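You operate a simulated robot arm through the tools that you are given. There is no shell and no other tool.

Carry out the task below with a simulated two-armed robot. There is one attempt and no reset: what you move stays moved.

TASK
Send the bruised apple down the reject chute and put the loose apple in its place.
Fine: in the cell where the bruised one lay; add one on the counter.

It is judged by the outcome, as a careful person would: the job done as asked, and still so three seconds after it is handed in. It fails if anything else is knocked over, pushed out of place, dropped, spilled or broken.

THE ROBOT
Two 7-joint arms with fingered hands on one trunk that stands fixed in place. Base frame: the origin is at the foot of the trunk, x ahead of it, y to its left, z up. Readings come in mm, degrees, newtons and seconds.
The left shoulder is at [50, 214, 869], the right one opposite. With the tool pointing down near the work surface each hand reaches from about 340 to 880 mm from the base axis, measured 20 degrees to its own side. Payload 3 kg a hand.
The TCP of each hand is the grasp point between the finger pads, 26 mm short of the fingertips. In the tool frame z runs along the fingers and y along their closing line. The gripper opens to 132 mm; its body begins 73 mm behind the TCP. The gripper is a hand of 3 fingers: y runs from the thumb to the fingers, the wrist lies at [0, 0, -229] in the tool frame, and closing takes about 1.5 s.
Orientation is that of the tool frame in the base frame, as [roll, pitch, yaw] about the fixed x, y, z axes, in that order (R = Rz(yaw) Ry(pitch) Rx(roll)). With the fingers straight down and closing along the base's y, the tool's x points along the base's -x, its y along +y and its z along -z.

THE INTERFACE
- The arms move only by the tool send_rows. It takes "left_motion", "right_motion" or both (then of equal length, played together; a hand with none holds still); each is a list of rows, each a list of 6 numbers: the shift along the tool's x, y, z in mm, then the turn, a rotation vector about the tool's x, y, z in degrees. In form: [[x, y, z, wx, wy, wz], ...]. A call has 1 to 20 rows; each row shifts and turns the commanded pose from where the row before left it, along the tool's axes as they then stand. "left_claw" and "right_claw" are, for a hand that has rows, the closure in counts, from 0 (fully open) to 255 (shut), set as the call begins (left out, the last holds). Rows are played at 5 a second. More than 50 mm and 8.6 degrees between two rows, or a gripper value outside its range, and nothing of the call is played. A pose out of reach is approached as far as the arm can. The call stops where the force on the tool passes 90 N (or 10 N more than at its start, if that is more) or the arm is blocked; 0.2 s more then pass. Each finger travels about 72 mm/s and halts on what it meets, pressing with about 23 N; the grip force reading is that of the motor and also rises with nothing between the fingers. The clock runs only during rows and for 0.2 s after the last one: add rows that do not move to give the fingers time. It gives the time, the measured TCP pose, the force on the tool (base axes), the opening and the grip force at its end, in the units of the frame above (readings bear some noise), with the torque about the TCP (base axes, N m) and any sound that the robot's microphone picked up.
- Cameras (640 x 400 px; columns grow to the right, rows downward): "scene" is now at [32.9, -25, 1506.9]; the picture's right is [-0.27, -0.96, 0.00], its down [-0.57, 0.16, -0.80] and it looks along [0.77, -0.22, -0.59] (base axes); focal length 341 px, centre (320, 200). "left" rides on the left gripper at [-62, 3, -92] in its tool frame; the picture's right is [-0.05, -1.00, 0.00], its down [0.83, -0.04, -0.56] and it looks along [0.55, -0.03, 0.83] (tool axes); focal length 230 px, centre (320, 200). "right" rides on the right gripper at [62, 3, -92] in its tool frame; the picture's right is [-0.05, 1.00, 0.00], its down [-0.83, -0.04, -0.56] and it looks along [-0.55, -0.03, 0.83] (tool axes); focal length 230 px, centre (320, 200). There is no depth. A picture from a camera that has moved, and an enlarged one, comes with that camera's place and axes in the base frame and with its lens.
- capture(camera): a new picture of that camera. No time passes.
- curl_fingers(finger1, finger2, thumb_bend, hand): sets how far each is bent, from 0 (flat) to 1 (curled in); at 0.3 the hand is open as for a grip, at 0.7 the pads meet at the TCP. One left out holds its place. A second passes; each finger stops where it meets its share of the squeeze, and holds until it gets a number again. A gripper value or a shape takes the hand back. It gives what a move gives, with no picture; readings hold the bend of each and the force on the fingers (four entries, about 0 where the hand has none), thumb and palm.
- grasp_type(shape, hand): the hand has 3 fingers and takes this shape, open, in about a second: jaw (thumb against the fingers, like two jaws); tri (thumb and two fingers); tip (a fingertip pinch); poke (one finger out to press); point (the index stretched); flat (the hand flat); cup (the hand cupped); fist (a fist). The gripper value then closes the fingers along that shape, each until it touches; the sizes above hold for jaw. It gives what a move gives, with no picture.
- aim_head(pan, tilt): turns the head with the scene camera to pan (to the left, within 86 degrees either way) and tilt (down, from -29 to 69), counted from straight ahead of the robot. It gives what a move gives.
- zoom(camera, box): a new picture of the part [left, top, right, bottom] of that camera's present view, enlarged. No time passes.
- close_job(): hands the job in; it is judged then, once.

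Places have to be worked out from the pictures, the camera data and where the tool is seen. Open the grippers and draw the arms clear of the work before you hand the job in, unless the task says otherwise.

The tools are called after ">>>" as name(argument=value, ...) on one line, values as JSON. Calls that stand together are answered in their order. send_rows: Moves the arms, as the interface text tells. Its arguments: {"type":"object","properties":{"left_motion":{"type":"array"},"left_claw":{"type":"number"},"right_motion":{"type":"array"},"right_claw":{"type":"number"}},"required":[]} The other tools are called the same way: grasp_type (shape, hand) gives the hand a shape; curl_fingers (finger1, finger2, thumb_bend, hand) moves the fingers one by one; aim_head (pan, tilt) turns the head that bears the scene camera; capture (camera) takes a picture; zoom (camera, box) takes an enlarged picture of a part of a camera's view; close_job () hands the job in.

At the start:

```text
time_s: 0.0
left_tool_pos: [434.5, 34.0, 1263.4]
left_tcp_rot: [-180.0, 0.0, 156.7]
left_contact_force: [-0.2, -0.4, 0.6]
left_wrist_torque: [0.01, 0.03, -0.01]
left_finger_gap: 132.1
left_finger_force: 0.1
left_shape: jaw
left_bend: [0.3, 0.3, 0.3]
left_finger forces: [0.0, 0.0, 0.0, 0.0, 0.0, 0.0]
right_tool_pos: [351.6, -400.6, 1249.7]
right_tcp_rot: [-180.0, 0.0, 156.6]
right_contact_force: [-0.2, -0.4, -0.1]
right_wrist_torque: [-0.01, 0.02, -0.02]
right_finger_gap: 132.0
right_finger_force: 0.0
right_shape: jaw
right_bend: [0.3, 0.3, 0.3]
right_finger forces: [0.0, 0.0, 0.0, 0.0, 0.0, 0.1]
head pan, tilt (commanded): [-15.9, 36.5]
```

scene: 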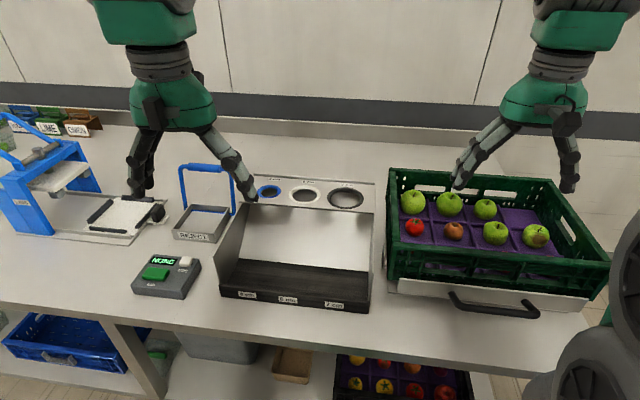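
right: 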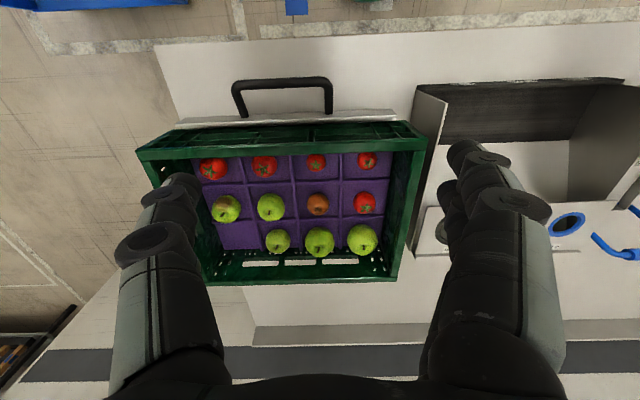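
left: 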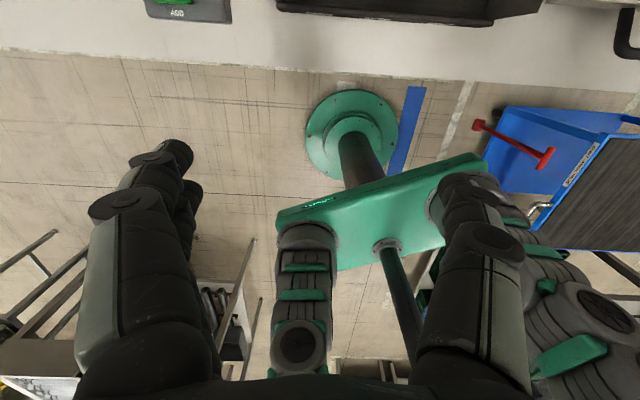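

I start by looking more closely at the crate, the counter and the chute-like parts in the scene picture.

>>> zoom(camera="scene", box=[370, 150, 630, 320])

>>> zoom(camera="scene", box=[120, 140, 390, 320])

>>> zoom(camera="right", box=[130, 110, 430, 290])

>>> zoom(camera="scene", box=[0, 80, 200, 260])

```text
2.35 times, centred on (500, 235) of scene
camera zoom: at [32.9, -25.0, 1506.9], right [-0.27, -0.96, 0.0], down [-0.57, 0.16, -0.8], along [0.77, -0.22, -0.59], focal length 801 px, centre (-104, 118)
```

zoom: 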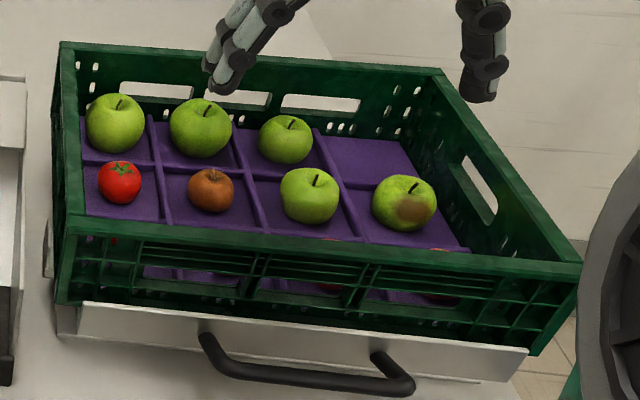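

```text
2.22 times, centred on (255, 230) of scene
camera zoom: at [32.9, -25.0, 1506.9], right [-0.27, -0.96, 0.0], down [-0.57, 0.16, -0.8], along [0.77, -0.22, -0.59], focal length 757 px, centre (464, 133)
```

zoom: 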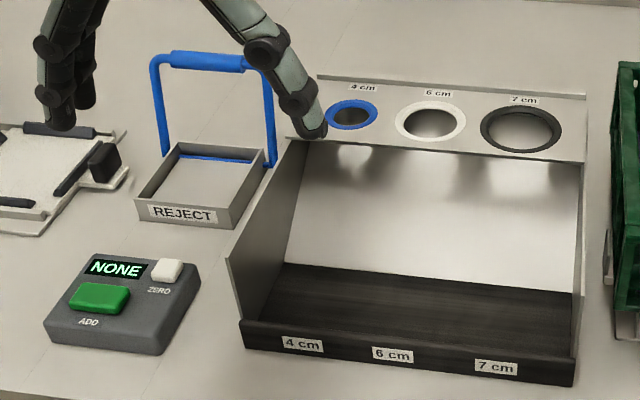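

```text
2.13 times, centred on (280, 200) of right
camera zoom: at [296.4, -373.6, 1343.1], right [0.44, 0.9, 0.0], down [0.75, -0.37, 0.56], along [0.5, -0.25, -0.83], focal length 491 px, centre (405, 200)
```

zoom: 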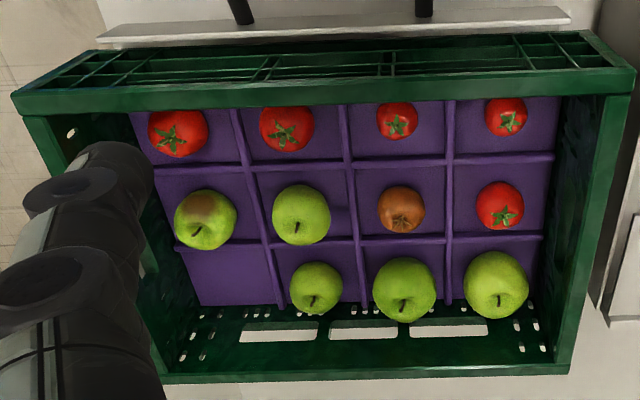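

```text
2.22 times, centred on (100, 170) of scene
camera zoom: at [32.9, -25.0, 1506.9], right [-0.27, -0.96, 0.0], down [-0.57, 0.16, -0.8], along [0.77, -0.22, -0.59], focal length 757 px, centre (809, 267)
```

zoom: 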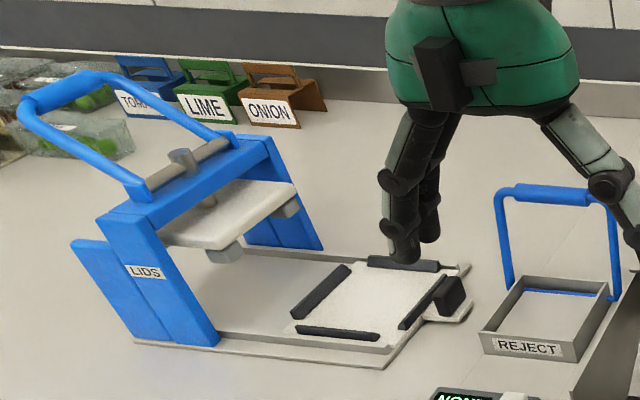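

The crate has a bruised apple (middle row, right-hand column), an empty cell behind it, and there's a REJECT box with a blue handle and a counter with ADD/ZERO. The loose apple isn't seen yet, so I look around with the head.

>>> aim_head(pan=30, tilt=36)

>>> capture(camera="scene")

>>> aim_head(pan=-50, tilt=40)

>>> capture(camera="scene")

>>> aim_head(pan=-10, tilt=62)

>>> capture(camera="scene")

```text
time_s: 1.1
left_tool_pos: [435.5, 34.3, 1263.7]
left_tcp_rot: [-180.0, 0.0, 156.7]
left_contact_force: [-1.5, -0.5, 0.2]
left_wrist_torque: [0.0, 0.0, 0.0]
left_finger_gap: 131.7
left_finger_force: 0.1
left_shape: jaw
left_bend: [0.3, 0.3, 0.3]
left_finger forces: [0.0, 0.1, 0.0, 0.0, 0.1, 0.1]
right_tool_pos: [350.6, -400.0, 1249.9]
right_tcp_rot: [179.9, 0.0, 156.7]
right_contact_force: [-0.3, 0.7, 0.1]
right_wrist_torque: [0.04, 0.0, 0.0]
right_finger_gap: 132.1
right_finger_force: 0.1
right_shape: jaw
right_bend: [0.3, 0.3, 0.3]
right_finger forces: [0.0, 0.0, 0.0, 0.1, 0.1, 0.0]
head pan, tilt (commanded): [30.0, 36.0]
```

```text
taken
camera scene: at [24.8, 42.6, 1507.6], right [0.5, -0.87, 0.0], down [-0.51, -0.29, -0.81], along [0.7, 0.4, -0.59], focal length 341 px, centre (320, 200)
```

scene: 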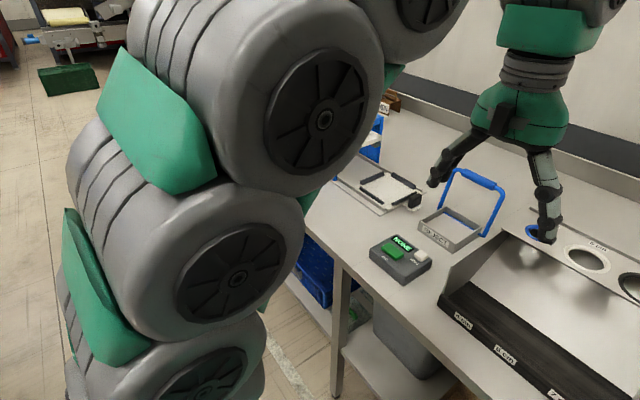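

```text
time_s: 2.7
left_tool_pos: [434.9, 33.8, 1263.3]
left_tcp_rot: [179.9, 0.0, 156.7]
left_contact_force: [-0.2, -0.8, -0.1]
left_wrist_torque: [0.02, -0.02, 0.01]
left_finger_gap: 132.0
left_finger_force: 0.2
left_shape: jaw
left_bend: [0.3, 0.3, 0.3]
left_finger forces: [0.1, 0.1, 0.0, 0.0, 0.0, 0.0]
right_tool_pos: [352.4, -400.7, 1250.7]
right_tcp_rot: [180.0, 0.0, 156.7]
right_contact_force: [-0.3, -0.2, 0.5]
right_wrist_torque: [0.02, 0.0, 0.0]
right_finger_gap: 132.0
right_finger_force: 0.1
right_shape: jaw
right_bend: [0.3, 0.3, 0.3]
right_finger forces: [0.0, 0.0, 0.0, 0.0, 0.0, 0.0]
head pan, tilt (commanded): [-50.0, 40.0]
```

```text
taken
camera scene: at [3.7, -66.2, 1501.6], right [-0.77, -0.64, 0.0], down [-0.41, 0.49, -0.77], along [0.49, -0.59, -0.64], focal length 341 px, centre (320, 200)
```

scene: 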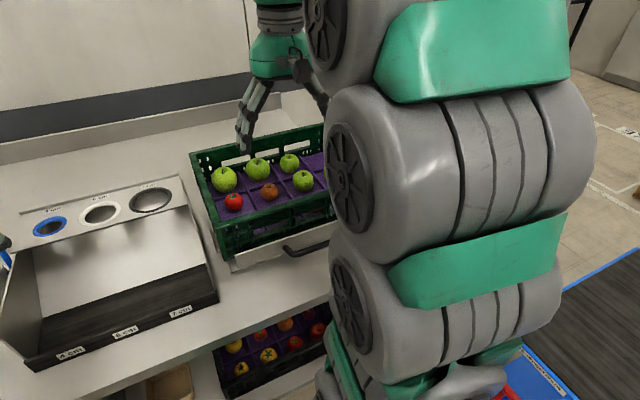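

```text
time_s: 3.7
left_tool_pos: [435.6, 33.3, 1263.1]
left_tcp_rot: [-180.0, 0.0, 156.7]
left_contact_force: [-0.1, -0.9, 0.2]
left_wrist_torque: [-0.02, -0.01, -0.01]
left_finger_gap: 131.8
left_finger_force: 0.1
left_shape: jaw
left_bend: [0.3, 0.3, 0.3]
left_finger forces: [0.1, 0.0, 0.0, 0.0, 0.1, 0.0]
right_tool_pos: [351.6, -400.2, 1250.6]
right_tcp_rot: [-179.9, 0.1, 156.7]
right_contact_force: [0.6, -0.9, 0.4]
right_wrist_torque: [-0.04, 0.02, -0.01]
right_finger_gap: 132.1
right_finger_force: 0.1
right_shape: jaw
right_bend: [0.3, 0.3, 0.3]
right_finger forces: [0.0, 0.0, 0.0, 0.0, 0.0, 0.0]
head pan, tilt (commanded): [-10.0, 62.0]
```

```text
taken
camera scene: at [12.4, -12.3, 1472.6], right [-0.17, -0.98, 0.0], down [-0.87, 0.15, -0.47], along [0.46, -0.08, -0.88], focal length 341 px, centre (320, 200)
```

scene: 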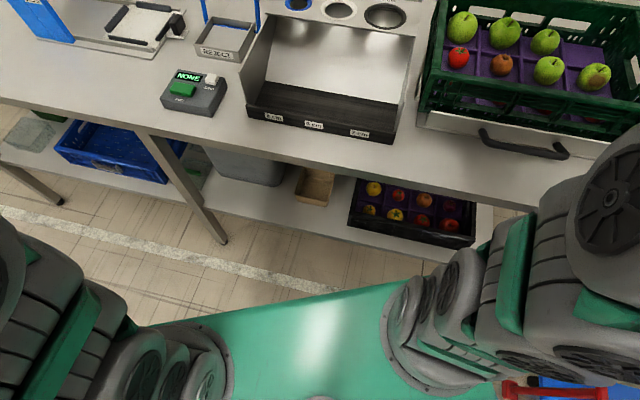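

No loose apple so far; I look at the rest of the bench at other head angles and zoom on the far-left boxes, the lower shelf and the plate with the handle under the crate.

>>> zoom(camera="scene", box=[200, 130, 500, 270])

>>> zoom(camera="scene", box=[400, 0, 640, 180])

>>> aim_head(pan=5, tilt=30)

>>> capture(camera="scene")

>>> aim_head(pan=-30, tilt=25)

>>> capture(camera="scene")

```text
2.13 times, centred on (350, 200) of scene
camera zoom: at [12.4, -12.3, 1472.6], right [-0.17, -0.98, 0.0], down [-0.87, 0.15, -0.47], along [0.46, -0.08, -0.88], focal length 726 px, centre (256, 200)
```

zoom: 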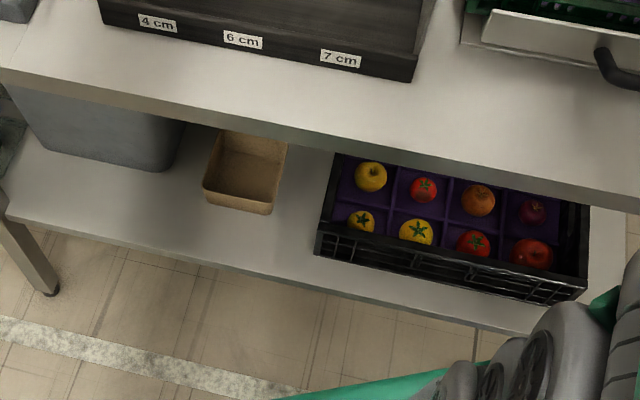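

```text
2.22 times, centred on (520, 90) of scene
camera zoom: at [12.4, -12.3, 1472.6], right [-0.17, -0.98, 0.0], down [-0.87, 0.15, -0.47], along [0.46, -0.08, -0.88], focal length 757 px, centre (-124, 444)
```

zoom: 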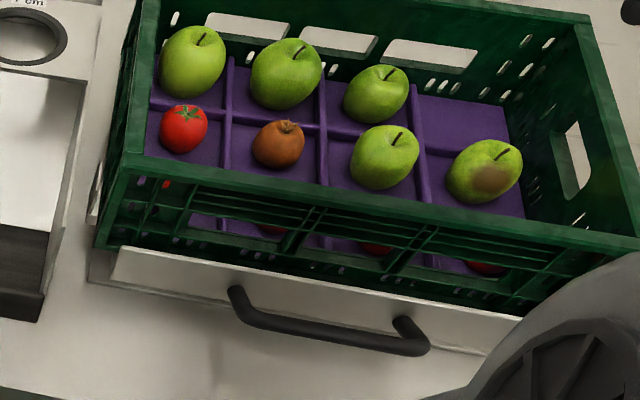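

```text
time_s: 4.7
left_tool_pos: [435.6, 34.4, 1263.1]
left_tcp_rot: [-180.0, 0.0, 156.8]
left_contact_force: [-0.7, -0.3, 0.4]
left_wrist_torque: [-0.01, -0.02, -0.03]
left_finger_gap: 132.0
left_finger_force: 0.0
left_shape: jaw
left_bend: [0.3, 0.3, 0.3]
left_finger forces: [0.0, 0.1, 0.0, 0.0, 0.0, 0.1]
right_tool_pos: [351.6, -401.8, 1251.6]
right_tcp_rot: [-180.0, 0.0, 156.7]
right_contact_force: [-0.7, 0.3, 0.2]
right_wrist_torque: [0.01, 0.02, -0.01]
right_finger_gap: 131.9
right_finger_force: 0.0
right_shape: jaw
right_bend: [0.3, 0.3, 0.3]
right_finger forces: [0.0, 0.0, 0.0, 0.0, 0.0, 0.0]
head pan, tilt (commanded): [5.0, 30.0]
```

```text
taken
camera scene: at [39.1, 6.7, 1516.9], right [0.09, -1.0, 0.0], down [-0.5, -0.04, -0.87], along [0.86, 0.08, -0.5], focal length 341 px, centre (320, 200)
```

scene: 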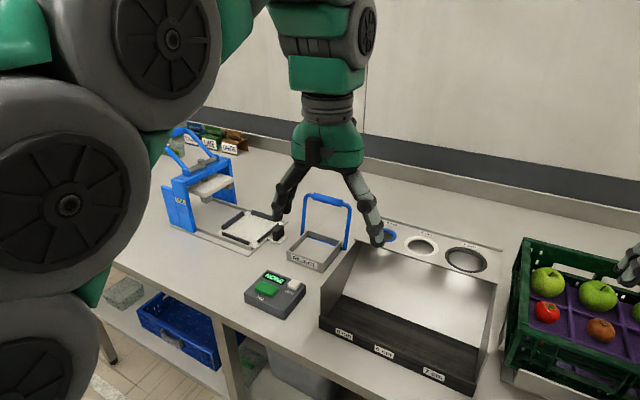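

```text
time_s: 5.7
left_tool_pos: [436.1, 34.0, 1262.3]
left_tcp_rot: [-180.0, 0.0, 156.7]
left_contact_force: [0.6, -0.4, -0.3]
left_wrist_torque: [0.02, 0.01, -0.02]
left_finger_gap: 132.0
left_finger_force: 0.0
left_shape: jaw
left_bend: [0.3, 0.3, 0.3]
left_finger forces: [0.0, 0.0, 0.1, 0.1, 0.0, 0.1]
right_tool_pos: [353.0, -401.0, 1250.2]
right_tcp_rot: [-180.0, 0.0, 156.7]
right_contact_force: [0.6, -0.1, -0.7]
right_wrist_torque: [-0.05, 0.02, -0.02]
right_finger_gap: 132.0
right_finger_force: 0.1
right_shape: jaw
right_bend: [0.3, 0.3, 0.3]
right_finger forces: [0.0, 0.1, 0.0, 0.0, 0.0, 0.0]
head pan, tilt (commanded): [-30.0, 25.0]
```

```text
taken
camera scene: at [28.8, -47.1, 1524.9], right [-0.5, -0.87, 0.0], down [-0.37, 0.21, -0.91], along [0.79, -0.45, -0.42], focal length 341 px, centre (320, 200)
```

scene: 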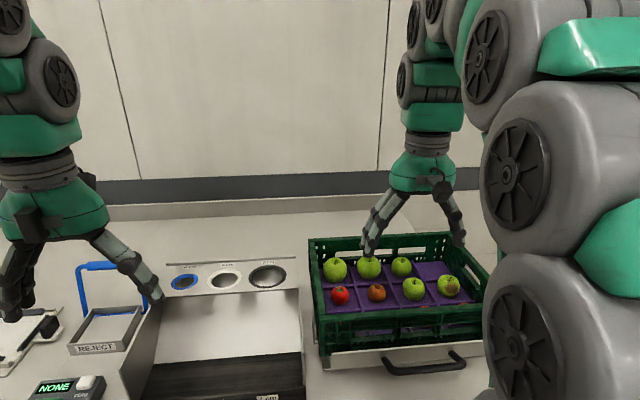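

Still no loose apple in view; the right arm hides the area right of the crate. I'll point the head back and zoom hard on the REJECT box and the plate with the handle.

>>> aim_head(pan=5, tilt=50)

>>> capture(camera="scene")

>>> zoom(camera="scene", box=[230, 60, 390, 160])

>>> aim_head(pan=-40, tilt=45)

>>> capture(camera="scene")

>>> zoom(camera="scene", box=[220, 80, 420, 230])

```text
time_s: 6.7
left_tool_pos: [435.5, 34.1, 1263.2]
left_tcp_rot: [-179.8, 0.1, 156.6]
left_contact_force: [-0.5, 0.1, -0.2]
left_wrist_torque: [0.01, 0.02, 0.01]
left_finger_gap: 132.1
left_finger_force: 0.1
left_shape: jaw
left_bend: [0.3, 0.3, 0.3]
left_finger forces: [0.1, 0.0, 0.1, 0.1, 0.1, 0.1]
right_tool_pos: [350.5, -400.1, 1251.2]
right_tcp_rot: [-179.9, 0.1, 156.8]
right_contact_force: [0.1, 1.1, 0.0]
right_wrist_torque: [0.01, 0.01, 0.01]
right_finger_gap: 131.8
right_finger_force: 0.0
right_shape: jaw
right_bend: [0.3, 0.3, 0.3]
right_finger forces: [0.1, 0.0, 0.0, 0.0, 0.0, 0.1]
head pan, tilt (commanded): [5.0, 50.0]
```

```text
taken
camera scene: at [25.7, 5.5, 1487.5], right [0.09, -1.0, 0.0], down [-0.76, -0.07, -0.64], along [0.64, 0.06, -0.77], focal length 341 px, centre (320, 200)
```

scene: 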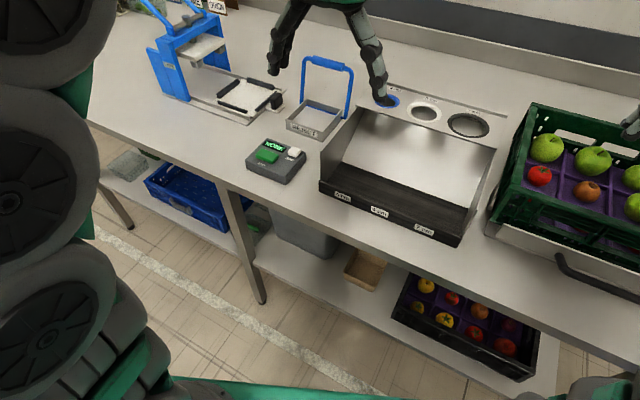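

```text
4.00 times, centred on (310, 110) of scene
camera zoom: at [25.7, 5.5, 1487.5], right [0.09, -1.0, 0.0], down [-0.76, -0.07, -0.64], along [0.64, 0.06, -0.77], focal length 1362 px, centre (360, 560)
```

zoom: 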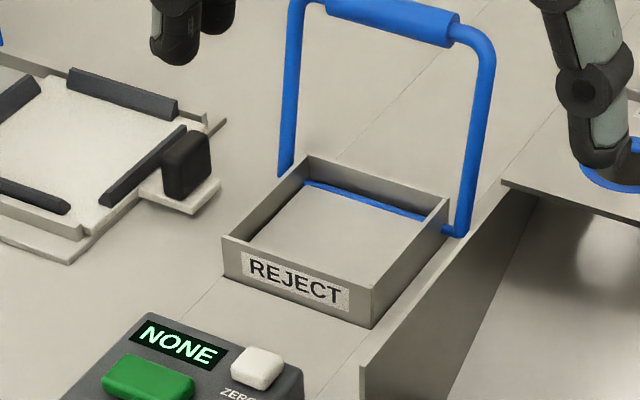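

```text
time_s: 7.8
left_tool_pos: [434.8, 34.5, 1262.9]
left_tcp_rot: [-180.0, 0.0, 156.7]
left_contact_force: [0.6, 0.0, 0.0]
left_wrist_torque: [0.0, 0.01, 0.02]
left_finger_gap: 131.9
left_finger_force: 0.1
left_shape: jaw
left_bend: [0.3, 0.3, 0.3]
left_finger forces: [0.0, 0.0, 0.0, 0.0, 0.0, 0.0]
right_tool_pos: [352.2, -400.9, 1250.3]
right_tcp_rot: [180.0, 0.0, 156.6]
right_contact_force: [0.3, 0.7, -0.1]
right_wrist_torque: [0.01, 0.0, 0.01]
right_finger_gap: 132.0
right_finger_force: 0.1
right_shape: jaw
right_bend: [0.3, 0.3, 0.3]
right_finger forces: [0.0, 0.0, 0.0, 0.0, 0.0, 0.0]
head pan, tilt (commanded): [-40.0, 45.0]
```

```text
taken
camera scene: at [11.3, -53.3, 1494.3], right [-0.64, -0.77, 0.0], down [-0.54, 0.45, -0.71], along [0.54, -0.45, -0.71], focal length 341 px, centre (320, 200)
```

scene: 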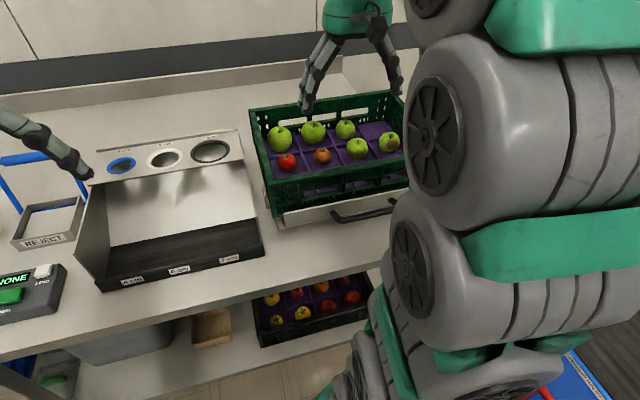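

```text
2.67 times, centred on (320, 155) of scene
camera zoom: at [11.3, -53.3, 1494.3], right [-0.64, -0.77, 0.0], down [-0.54, 0.45, -0.71], along [0.54, -0.45, -0.71], focal length 908 px, centre (320, 320)
```

zoom: 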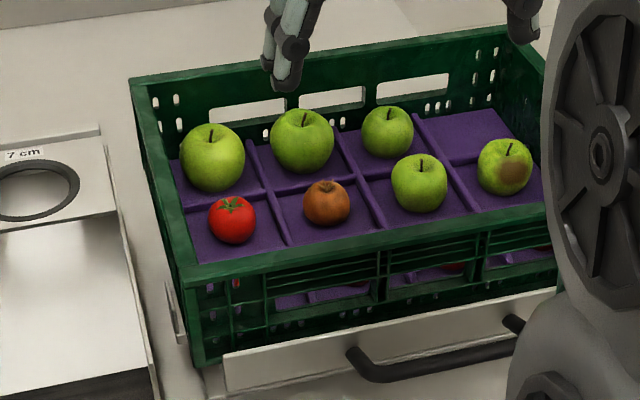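

The REJECT box has a floor plate with a blue lever hinged at its rear edge, so probably a flap worked by the handle. To look for the loose apple I turn the right hand (with its camera) to the right, staying up high.

>>> send_rows(right_motion=[[0, 0, 0, 0, 0, 8], [0, 0, 0, 0, 0, 8], [0, 0, 0, 0, 0, 8], [0, 0, 0, 0, 0, 8], [0, 0, 0, 0, 0, 8]])

>>> capture(camera="right")

>>> send_rows(left_motion=[[0, 0, 0, 0, 0, 8], [0, 0, 0, 0, 0, 8], [0, 0, 0, 0, 0, 8], [0, 0, 0, 0, 0, 8], [0, 0, 0, 0, 0, 8], [0, 0, 0, 0, 0, 8], [0, 0, 0, 0, 0, 8], [0, 0, 0, 0, 0, 8]])

>>> capture(camera="left")

```text
time_s: 9.0
left_tool_pos: [436.3, 32.5, 1263.6]
left_tcp_rot: [180.0, 0.0, 156.8]
left_contact_force: [-0.7, -0.3, -0.4]
left_wrist_torque: [-0.02, 0.02, -0.03]
left_finger_gap: 131.8
left_finger_force: 0.0
left_shape: jaw
left_bend: [0.3, 0.3, 0.3]
left_finger forces: [0.0, 0.1, 0.0, 0.0, 0.1, 0.1]
right_tool_pos: [352.0, -401.3, 1249.3]
right_tcp_rot: [-180.0, 0.1, 116.6]
right_contact_force: [0.5, 0.2, 0.2]
right_wrist_torque: [0.0, 0.02, -0.01]
right_finger_gap: 132.3
right_finger_force: 0.1
right_shape: jaw
right_bend: [0.3, 0.3, 0.3]
right_finger forces: [0.0, 0.1, 0.0, 0.0, 0.0, 0.0]
head pan, tilt (commanded): [-40.0, 45.0]
```

```text
taken
camera right: at [326.8, -344.7, 1342.4], right [0.92, 0.4, 0.0], down [0.33, -0.76, 0.56], along [0.22, -0.51, -0.83], focal length 230 px, centre (320, 200)
```

right: 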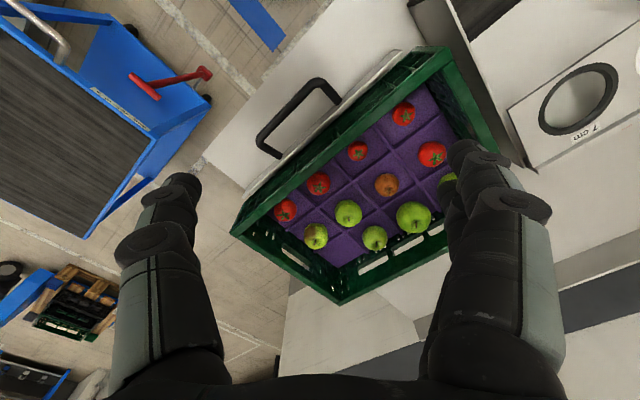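

```text
time_s: 10.8
left_tool_pos: [433.7, 33.6, 1263.1]
left_tcp_rot: [179.9, -0.1, 92.7]
left_contact_force: [0.2, -0.9, 0.2]
left_wrist_torque: [0.02, 0.02, 0.02]
left_finger_gap: 131.7
left_finger_force: 0.1
left_shape: jaw
left_bend: [0.3, 0.3, 0.3]
left_finger forces: [0.0, 0.1, 0.1, 0.0, 0.1, 0.1]
right_tool_pos: [351.8, -400.2, 1250.2]
right_tcp_rot: [180.0, 0.0, 116.7]
right_contact_force: [0.4, -0.3, 0.5]
right_wrist_torque: [-0.02, 0.01, 0.01]
right_finger_gap: 131.9
right_finger_force: 0.0
right_shape: jaw
right_bend: [0.3, 0.3, 0.3]
right_finger forces: [0.0, 0.0, 0.1, 0.0, 0.0, 0.0]
head pan, tilt (commanded): [-40.0, 45.0]
```

```text
taken
camera left: at [440.1, -26.9, 1357.2], right [-1.0, -0.1, 0.0], down [-0.08, 0.83, 0.56], along [-0.05, 0.55, -0.83], focal length 230 px, centre (320, 200)
```

left: 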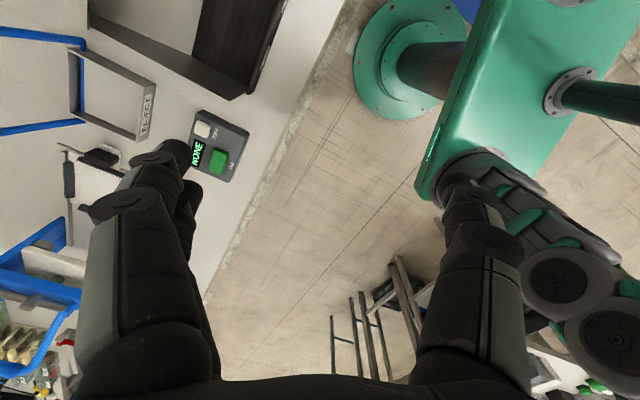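

Nothing loose to the right of the crate. I keep turning the left hand so that its camera faces ahead over the bench.

>>> send_rows(left_motion=[[0, 0, 0, 0, 0, 8.5], [0, 0, 0, 0, 0, 8.5], [0, 0, 0, 0, 0, 8.5], [0, 0, 0, 0, 0, 8.5], [0, 0, 0, 0, 0, 8.5], [0, 0, 0, 0, 0, 8.5]])

>>> capture(camera="left")

>>> send_rows(left_motion=[[0, 0, 0, 0, 0, 8.5], [0, 0, 0, 0, 0, 8.5], [0, 0, 0, 0, 0, 8.5], [0, 0, 0, 0, 0, 8.5], [0, 0, 0, 0, 0, 8.5], [0, 0, 0, 0, 0, 8.5]])

>>> capture(camera="left")

```text
time_s: 12.2
left_tool_pos: [435.4, 33.9, 1263.2]
left_tcp_rot: [-179.9, 0.0, 41.6]
left_contact_force: [-0.4, 0.1, -0.4]
left_wrist_torque: [0.04, 0.0, 0.03]
left_finger_gap: 132.0
left_finger_force: 0.0
left_shape: jaw
left_bend: [0.3, 0.3, 0.3]
left_finger forces: [0.0, 0.0, 0.0, 0.0, 0.1, 0.0]
right_tool_pos: [351.3, -401.9, 1248.5]
right_tcp_rot: [-179.9, -0.1, 116.7]
right_contact_force: [0.2, 0.1, -0.8]
right_wrist_torque: [-0.01, 0.0, -0.01]
right_finger_gap: 131.7
right_finger_force: 0.1
right_shape: jaw
right_bend: [0.3, 0.3, 0.3]
right_finger forces: [0.0, 0.1, 0.1, 0.1, 0.0, 0.1]
head pan, tilt (commanded): [-40.0, 45.0]
```

```text
taken
camera left: at [390.3, -8.6, 1356.9], right [-0.7, 0.71, 0.0], down [0.59, 0.58, 0.55], along [0.39, 0.39, -0.83], focal length 230 px, centre (320, 200)
```

left: 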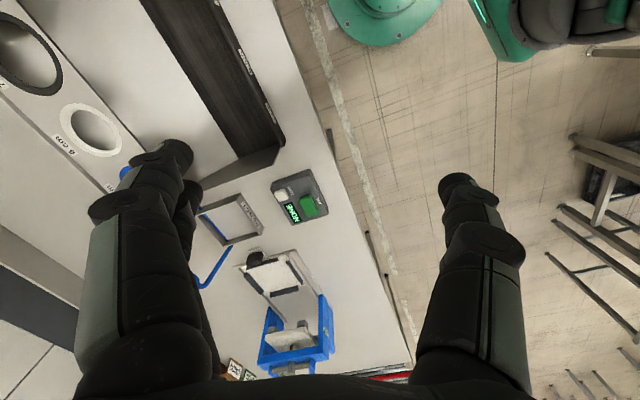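

```text
time_s: 13.6
left_tool_pos: [435.6, 33.4, 1262.3]
left_tcp_rot: [179.9, 0.0, -9.4]
left_contact_force: [0.3, -0.7, -0.2]
left_wrist_torque: [0.02, -0.02, 0.03]
left_finger_gap: 131.9
left_finger_force: 0.0
left_shape: jaw
left_bend: [0.3, 0.3, 0.3]
left_finger forces: [0.0, 0.0, 0.1, 0.0, 0.0, 0.0]
right_tool_pos: [351.9, -400.3, 1249.8]
right_tcp_rot: [-179.9, 0.0, 116.8]
right_contact_force: [0.4, -0.1, 0.7]
right_wrist_torque: [-0.01, -0.02, -0.01]
right_finger_gap: 131.8
right_finger_force: 0.0
right_shape: jaw
right_bend: [0.3, 0.3, 0.3]
right_finger forces: [0.0, 0.1, 0.0, 0.0, 0.0, 0.0]
head pan, tilt (commanded): [-40.0, 45.0]
```

```text
taken
camera left: at [372.4, 40.7, 1356.3], right [0.11, 0.99, 0.0], down [0.83, -0.09, 0.55], along [0.55, -0.06, -0.83], focal length 230 px, centre (320, 200)
```

left: 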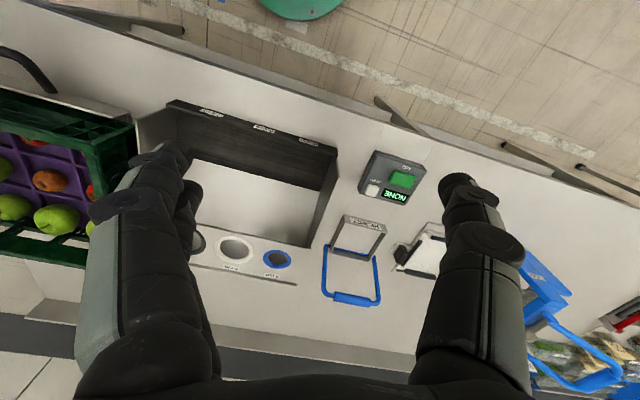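

The counter stands turned about 23° to the robot, and still no loose apple. I carry the left hand leftwards at height to look over the left part of the bench (behind the LIDS press and the boxes).

>>> send_rows(left_motion=[[5, -38, 0, 0, 0, -5], [5, -38, 0, 0, 0, -5], [5, -38, 0, 0, 0, -5], [5, -38, 0, 0, 0, -5], [5, -38, 0, 0, 0, -5], [5, -38, 0, 0, 0, -5]])

>>> capture(camera="left")

>>> aim_head(pan=10, tilt=30)

>>> capture(camera="scene")

```text
time_s: 15.0
left_tool_pos: [451.3, 261.2, 1262.4]
left_tcp_rot: [-180.0, 0.0, 20.7]
left_contact_force: [0.2, 0.2, -0.4]
left_wrist_torque: [-0.03, 0.04, -0.02]
left_finger_gap: 131.7
left_finger_force: 0.0
left_shape: jaw
left_bend: [0.3, 0.3, 0.3]
left_finger forces: [0.1, 0.1, 0.0, 0.0, 0.1, 0.1]
right_tool_pos: [352.4, -401.9, 1249.3]
right_tcp_rot: [180.0, 0.0, 116.7]
right_contact_force: [-0.6, -0.1, 0.1]
right_wrist_torque: [0.0, 0.01, -0.01]
right_finger_gap: 131.9
right_finger_force: 0.1
right_shape: jaw
right_bend: [0.3, 0.3, 0.3]
right_finger forces: [0.0, 0.1, 0.0, 0.1, 0.0, 0.0]
head pan, tilt (commanded): [-40.0, 45.0]
```

```text
taken
camera left: at [394.2, 237.3, 1355.7], right [-0.4, 0.92, 0.0], down [0.76, 0.33, 0.56], along [0.51, 0.22, -0.83], focal length 230 px, centre (320, 200)
```

left: 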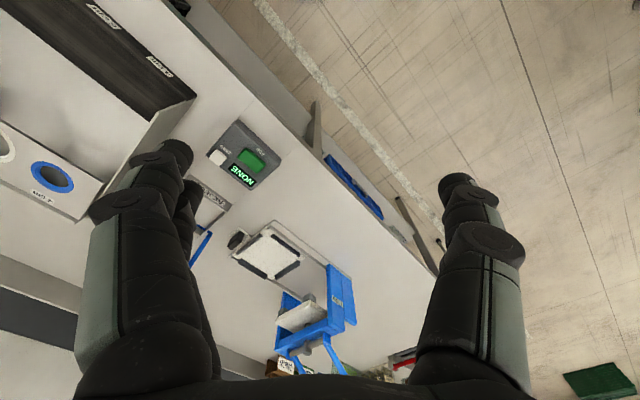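

```text
time_s: 16.2
left_tool_pos: [451.7, 261.3, 1260.1]
left_tcp_rot: [179.9, 0.0, 20.7]
left_contact_force: [0.0, -0.3, 0.6]
left_wrist_torque: [0.0, 0.01, 0.02]
left_finger_gap: 131.8
left_finger_force: 0.0
left_shape: jaw
left_bend: [0.3, 0.3, 0.3]
left_finger forces: [0.0, 0.1, 0.0, 0.0, 0.0, 0.0]
right_tool_pos: [351.8, -400.5, 1248.5]
right_tcp_rot: [180.0, 0.0, 116.7]
right_contact_force: [0.8, -0.4, -0.4]
right_wrist_torque: [-0.01, -0.02, 0.02]
right_finger_gap: 131.8
right_finger_force: 0.0
right_shape: jaw
right_bend: [0.3, 0.3, 0.3]
right_finger forces: [0.1, 0.1, 0.1, 0.0, 0.1, 0.0]
head pan, tilt (commanded): [10.0, 30.0]
```

```text
taken
camera scene: at [38.1, 14.5, 1516.9], right [0.17, -0.98, 0.0], down [-0.49, -0.09, -0.87], along [0.85, 0.15, -0.5], focal length 341 px, centre (320, 200)
```

scene: 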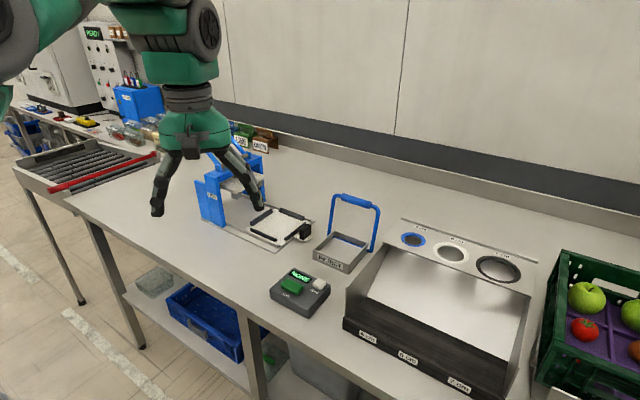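

Now the left half of the bench is open to view. I zoom in there and on the remaining hidden spots.

>>> zoom(camera="scene", box=[0, 60, 320, 260])

>>> zoom(camera="left", box=[160, 200, 460, 400])

>>> aim_head(pan=-20, tilt=20)

>>> capture(camera="scene")

>>> aim_head(pan=-15, tilt=69)

>>> capture(camera="scene")

```text
2.00 times, centred on (160, 160) of scene
camera zoom: at [38.1, 14.5, 1516.9], right [0.17, -0.98, 0.0], down [-0.49, -0.09, -0.87], along [0.85, 0.15, -0.5], focal length 681 px, centre (640, 280)
```

zoom: 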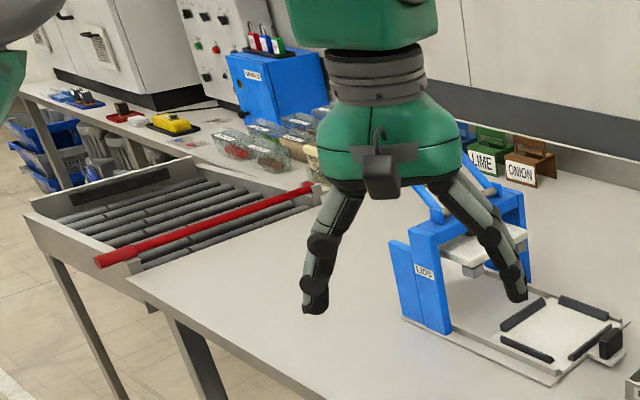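

```text
2.00 times, centred on (310, 300) of left
camera zoom: at [394.5, 236.7, 1355.6], right [-0.4, 0.92, 0.0], down [0.76, 0.33, 0.55], along [0.51, 0.22, -0.83], focal length 460 px, centre (340, 0)
```

zoom: 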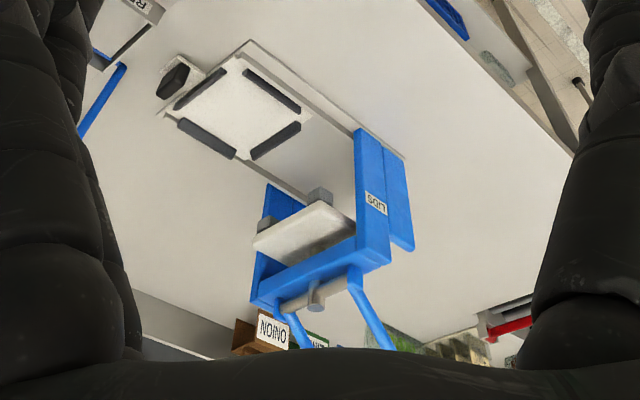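

```text
time_s: 17.2
left_tool_pos: [451.7, 261.4, 1262.6]
left_tcp_rot: [179.9, -0.1, 20.8]
left_contact_force: [0.1, 0.8, 0.2]
left_wrist_torque: [0.02, 0.0, -0.01]
left_finger_gap: 131.8
left_finger_force: 0.1
left_shape: jaw
left_bend: [0.3, 0.3, 0.3]
left_finger forces: [0.0, 0.0, 0.0, 0.0, 0.0, 0.1]
right_tool_pos: [352.2, -401.6, 1249.4]
right_tcp_rot: [180.0, 0.0, 116.7]
right_contact_force: [-0.5, 0.2, -0.2]
right_wrist_torque: [0.03, 0.01, 0.0]
right_finger_gap: 131.9
right_finger_force: 0.0
right_shape: jaw
right_bend: [0.3, 0.3, 0.3]
right_finger forces: [0.1, 0.0, 0.0, 0.0, 0.0, 0.1]
head pan, tilt (commanded): [-20.0, 20.0]
```

```text
taken
camera scene: at [36.5, -32.9, 1533.0], right [-0.34, -0.94, 0.0], down [-0.32, 0.12, -0.94], along [0.88, -0.32, -0.34], focal length 341 px, centre (320, 200)
```

scene: 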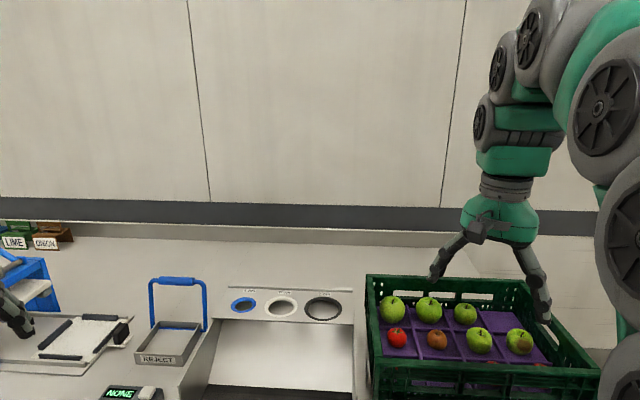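

```text
time_s: 18.3
left_tool_pos: [452.6, 260.4, 1261.8]
left_tcp_rot: [-179.9, -0.1, 20.7]
left_contact_force: [-0.2, 0.0, -0.1]
left_wrist_torque: [0.0, 0.03, 0.03]
left_finger_gap: 131.7
left_finger_force: 0.0
left_shape: jaw
left_bend: [0.3, 0.3, 0.3]
left_finger forces: [0.0, 0.0, 0.1, 0.0, 0.0, 0.1]
right_tool_pos: [352.0, -400.7, 1250.2]
right_tcp_rot: [-180.0, 0.1, 116.7]
right_contact_force: [0.0, 0.1, 0.5]
right_wrist_torque: [0.01, -0.04, -0.02]
right_finger_gap: 132.0
right_finger_force: 0.1
right_shape: jaw
right_bend: [0.3, 0.3, 0.3]
right_finger forces: [0.0, 0.1, 0.0, 0.0, 0.0, 0.1]
head pan, tilt (commanded): [-15.0, 68.8]
```

```text
taken
camera scene: at [3.1, -15.6, 1465.5], right [-0.26, -0.97, 0.0], down [-0.9, 0.24, -0.36], along [0.35, -0.09, -0.93], focal length 341 px, centre (320, 200)
```

scene: 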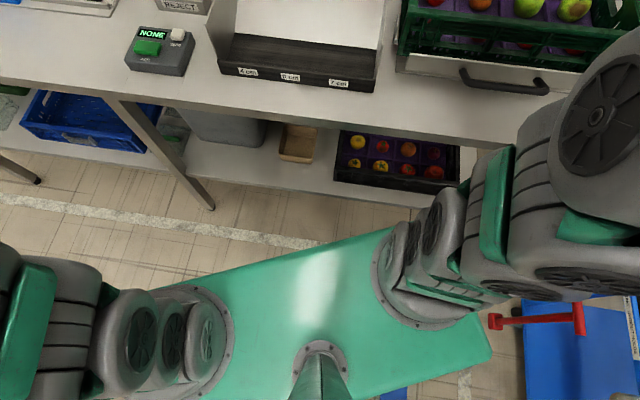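

Nothing on the left either. The crate's back wall and the sizing board hide strips right behind them, so I lift the right hand over the crate to look down behind it.

>>> send_rows(right_motion=[[-27, 10, 6, 0, 0, 0], [-27, 10, 6, 0, 0, 0], [-27, 10, 6, 0, 0, 0], [-27, 10, 6, 0, 0, 0], [-27, 10, 6, 0, 0, 0], [-27, 10, 6, 0, 0, 0], [-27, 10, 6, 0, 0, 0], [-27, 10, 6, 0, 0, 0]])

>>> capture(camera="right")

>>> aim_head(pan=-40, tilt=35)

>>> capture(camera="scene")

```text
time_s: 20.1
left_tool_pos: [452.3, 260.9, 1263.2]
left_tcp_rot: [-179.9, 0.0, 20.8]
left_contact_force: [0.1, -0.3, -0.3]
left_wrist_torque: [-0.03, -0.01, 0.05]
left_finger_gap: 132.2
left_finger_force: 0.1
left_shape: jaw
left_bend: [0.3, 0.3, 0.3]
left_finger forces: [0.0, 0.1, 0.0, 0.0, 0.0, 0.0]
right_tool_pos: [522.4, -557.5, 1201.7]
right_tcp_rot: [-179.9, 0.0, 116.8]
right_contact_force: [-0.2, 1.0, 1.4]
right_wrist_torque: [-0.01, 0.0, 0.03]
right_finger_gap: 131.9
right_finger_force: 0.0
right_shape: jaw
right_bend: [0.3, 0.3, 0.3]
right_finger forces: [0.1, 0.1, 0.0, 0.0, 0.0, 0.1]
head pan, tilt (commanded): [-15.0, 68.8]
```

```text
taken
camera right: at [496.6, -502.0, 1294.7], right [0.92, 0.4, 0.0], down [0.34, -0.76, 0.56], along [0.22, -0.51, -0.83], focal length 230 px, centre (320, 200)
```

right: 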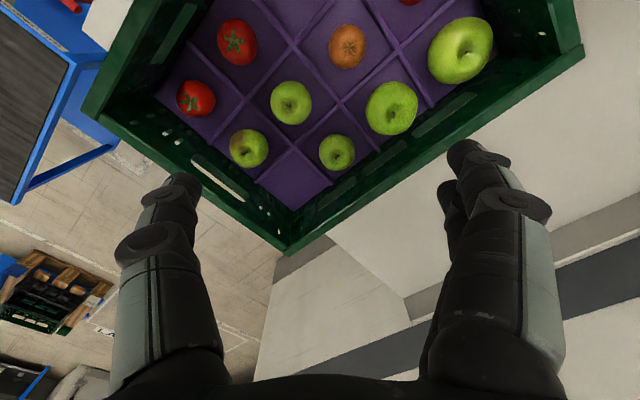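

```text
time_s: 21.1
left_tool_pos: [452.7, 261.6, 1261.0]
left_tcp_rot: [-180.0, 0.0, 20.8]
left_contact_force: [0.8, 0.1, 0.1]
left_wrist_torque: [-0.01, 0.03, 0.03]
left_finger_gap: 132.0
left_finger_force: 0.0
left_shape: jaw
left_bend: [0.3, 0.3, 0.3]
left_finger forces: [0.0, 0.0, 0.1, 0.1, 0.0, 0.0]
right_tool_pos: [520.1, -557.4, 1201.2]
right_tcp_rot: [-180.0, -0.1, 116.7]
right_contact_force: [0.9, -0.7, -0.5]
right_wrist_torque: [-0.01, 0.0, -0.01]
right_finger_gap: 131.9
right_finger_force: 0.0
right_shape: jaw
right_bend: [0.3, 0.3, 0.3]
right_finger forces: [0.1, 0.0, 0.0, 0.1, 0.0, 0.1]
head pan, tilt (commanded): [-40.0, 35.0]
```

```text
taken
camera scene: at [16.5, -57.6, 1509.1], right [-0.64, -0.77, 0.0], down [-0.44, 0.37, -0.82], along [0.63, -0.53, -0.57], focal length 341 px, centre (320, 200)
```

scene: 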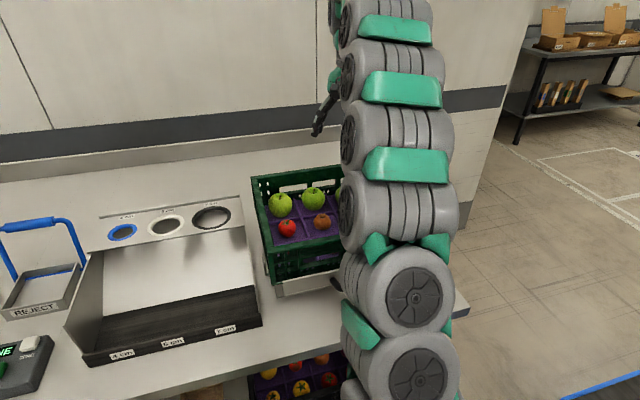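

Only a thin strip behind the crate remains hidden, and nothing shows. I now bring the left hand ahead and turn its camera along the bench to look behind the sizing board.

>>> send_rows(left_motion=[[10, 30, 10, 0, 0, 6], [10, 30, 10, 0, 0, 6], [10, 30, 10, 0, 0, 6], [10, 30, 10, 0, 0, 6], [15, 30, 10, 0, 0, 6], [15, 30, 10, 0, 0, 6], [15, 30, 10, 0, 0, 6], [15, 30, 10, 0, 0, 6], [15, 30, 5, 0, 0, 6]])

>>> capture(camera="left")

>>> send_rows(right_motion=[[-4, 25, 5, 0, 0, -8], [-4, 25, 5, 0, 0, -8], [-4, 25, 5, 0, 0, -8], [-4, 25, 5, 0, 0, -8], [-4, 15, 5, 0, 0, -8], [0, 0, 5, 0, 0, -8]])

>>> capture(camera="right")

```text
time_s: 23.1
left_tool_pos: [546.4, -12.3, 1178.9]
left_tcp_rot: [-180.0, 0.0, -33.4]
left_contact_force: [0.1, -0.3, 0.1]
left_wrist_torque: [0.0, -0.04, 0.01]
left_finger_gap: 131.9
left_finger_force: 0.1
left_shape: jaw
left_bend: [0.3, 0.3, 0.3]
left_finger forces: [0.0, 0.0, 0.1, 0.1, 0.0, 0.0]
right_tool_pos: [520.7, -559.4, 1202.5]
right_tcp_rot: [180.0, 0.0, 116.9]
right_contact_force: [0.3, 0.0, 0.3]
right_wrist_torque: [0.01, 0.01, -0.01]
right_finger_gap: 131.8
right_finger_force: 0.0
right_shape: jaw
right_bend: [0.3, 0.3, 0.3]
right_finger forces: [0.0, 0.0, 0.0, 0.1, 0.0, 0.0]
head pan, tilt (commanded): [-40.0, 35.0]
```

```text
taken
camera left: at [491.9, 20.4, 1272.4], right [0.51, 0.86, 0.0], down [0.72, -0.42, 0.55], along [0.48, -0.28, -0.83], focal length 230 px, centre (320, 200)
```

left: 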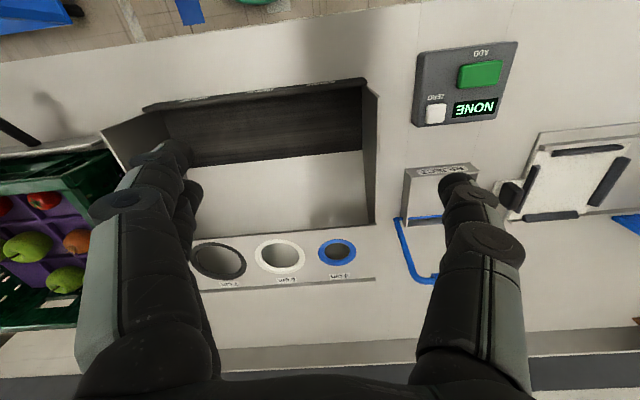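

```text
time_s: 24.5
left_tool_pos: [545.5, -10.5, 1178.9]
left_tcp_rot: [-180.0, 0.0, -33.2]
left_contact_force: [-0.2, 0.4, 0.8]
left_wrist_torque: [0.03, -0.01, 0.02]
left_finger_gap: 131.7
left_finger_force: 0.2
left_shape: jaw
left_bend: [0.3, 0.3, 0.3]
left_finger forces: [0.1, 0.0, 0.0, 0.0, 0.0, 0.0]
right_tool_pos: [616.2, -495.9, 1160.9]
right_tcp_rot: [-180.0, -0.1, 164.9]
right_contact_force: [-1.0, 1.0, -0.2]
right_wrist_torque: [-0.01, 0.0, 0.02]
right_finger_gap: 131.8
right_finger_force: 0.1
right_shape: jaw
right_bend: [0.3, 0.3, 0.3]
right_finger forces: [0.1, 0.0, 0.0, 0.1, 0.0, 0.0]
right hand out of reach, approached as far as the arm can: row 1
head pan, tilt (commanded): [-40.0, 35.0]
```

```text
taken
camera right: at [557.6, -477.0, 1254.1], right [0.31, 0.95, 0.0], down [0.79, -0.26, 0.56], along [0.53, -0.17, -0.83], focal length 230 px, centre (320, 200)
```

right: 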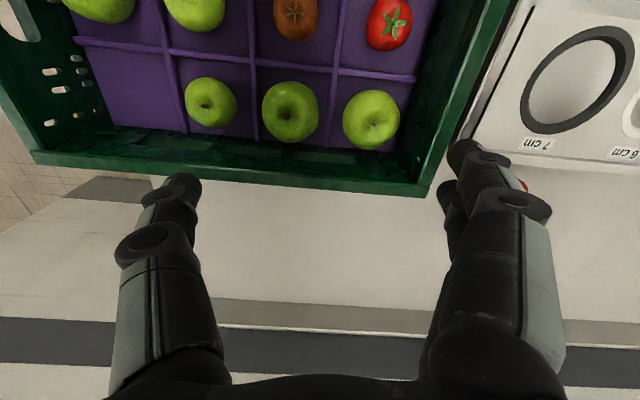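

Something red peeks out at the right finger's tip, behind the sizing board, so I zoom there.

>>> zoom(camera="right", box=[440, 120, 640, 245])

>>> send_rows(right_motion=[[0, 0, 0, 0, 0, -8], [0, 0, 0, 0, 0, -8], [0, 0, 0, 0, 0, -8]])

>>> capture(camera="right")

```text
3.20 times, centred on (540, 182) of right
camera zoom: at [557.6, -477.0, 1254.1], right [0.31, 0.95, 0.0], down [0.79, -0.26, 0.56], along [0.53, -0.17, -0.83], focal length 736 px, centre (-384, 256)
```

zoom: 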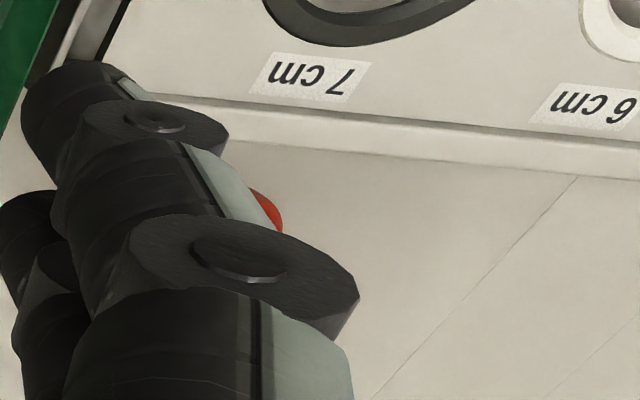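

```text
time_s: 25.3
left_tool_pos: [546.2, -11.6, 1178.1]
left_tcp_rot: [180.0, 0.1, -33.3]
left_contact_force: [-0.6, 0.3, -0.3]
left_wrist_torque: [0.02, -0.01, 0.0]
left_finger_gap: 131.8
left_finger_force: 0.2
left_shape: jaw
left_bend: [0.3, 0.3, 0.3]
left_finger forces: [0.0, 0.0, 0.0, 0.0, 0.0, 0.0]
right_tool_pos: [616.8, -496.2, 1160.6]
right_tcp_rot: [-180.0, 0.0, -171.2]
right_contact_force: [-0.3, 0.1, -0.5]
right_wrist_torque: [0.02, -0.01, 0.0]
right_finger_gap: 131.8
right_finger_force: 0.1
right_shape: jaw
right_bend: [0.3, 0.3, 0.3]
right_finger forces: [0.0, 0.0, 0.1, 0.0, 0.1, 0.1]
head pan, tilt (commanded): [-40.0, 35.0]
```

```text
taken
camera right: at [555.2, -502.6, 1253.7], right [-0.1, 0.99, 0.0], down [0.83, 0.09, 0.56], along [0.55, 0.06, -0.83], focal length 230 px, centre (320, 200)
```

right: 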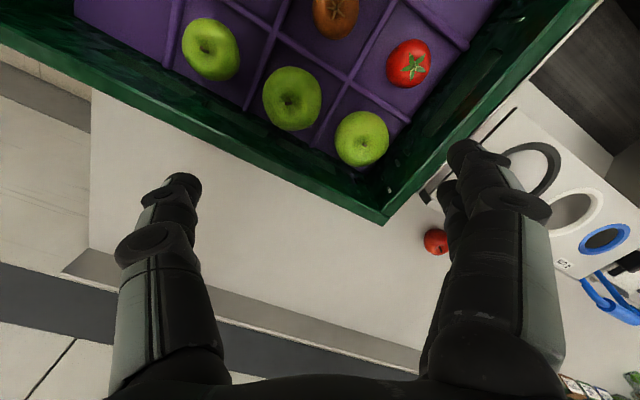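

A red apple lies on the counter just behind the crate's back-left corner, beside the sizing board. I zoom on it to fix its place and size.

>>> zoom(camera="right", box=[360, 140, 560, 290])

>>> zoom(camera="left", box=[60, 120, 440, 350])

```text
2.67 times, centred on (460, 215) of right
camera zoom: at [555.2, -502.6, 1253.7], right [-0.1, 0.99, 0.0], down [0.83, 0.09, 0.56], along [0.55, 0.06, -0.83], focal length 614 px, centre (-53, 160)
```

zoom: 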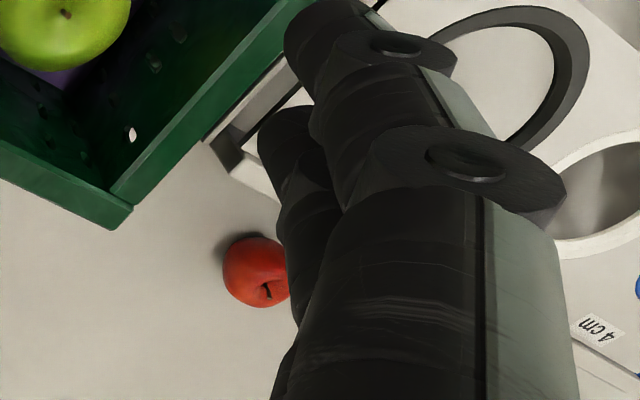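

```text
1.68 times, centred on (250, 235) of left
camera zoom: at [492.2, 20.7, 1272.4], right [0.5, 0.86, 0.0], down [0.72, -0.42, 0.55], along [0.48, -0.28, -0.83], focal length 388 px, centre (438, 141)
```

zoom: 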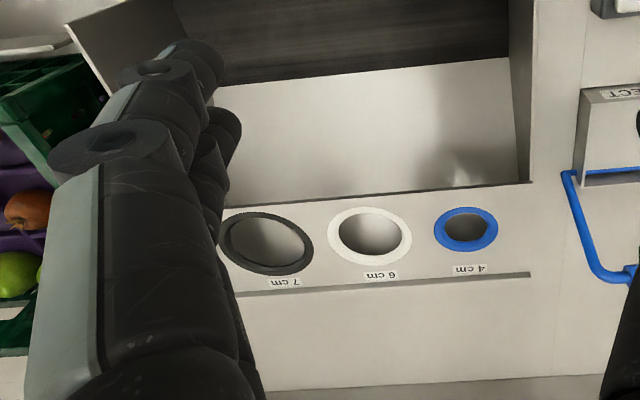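

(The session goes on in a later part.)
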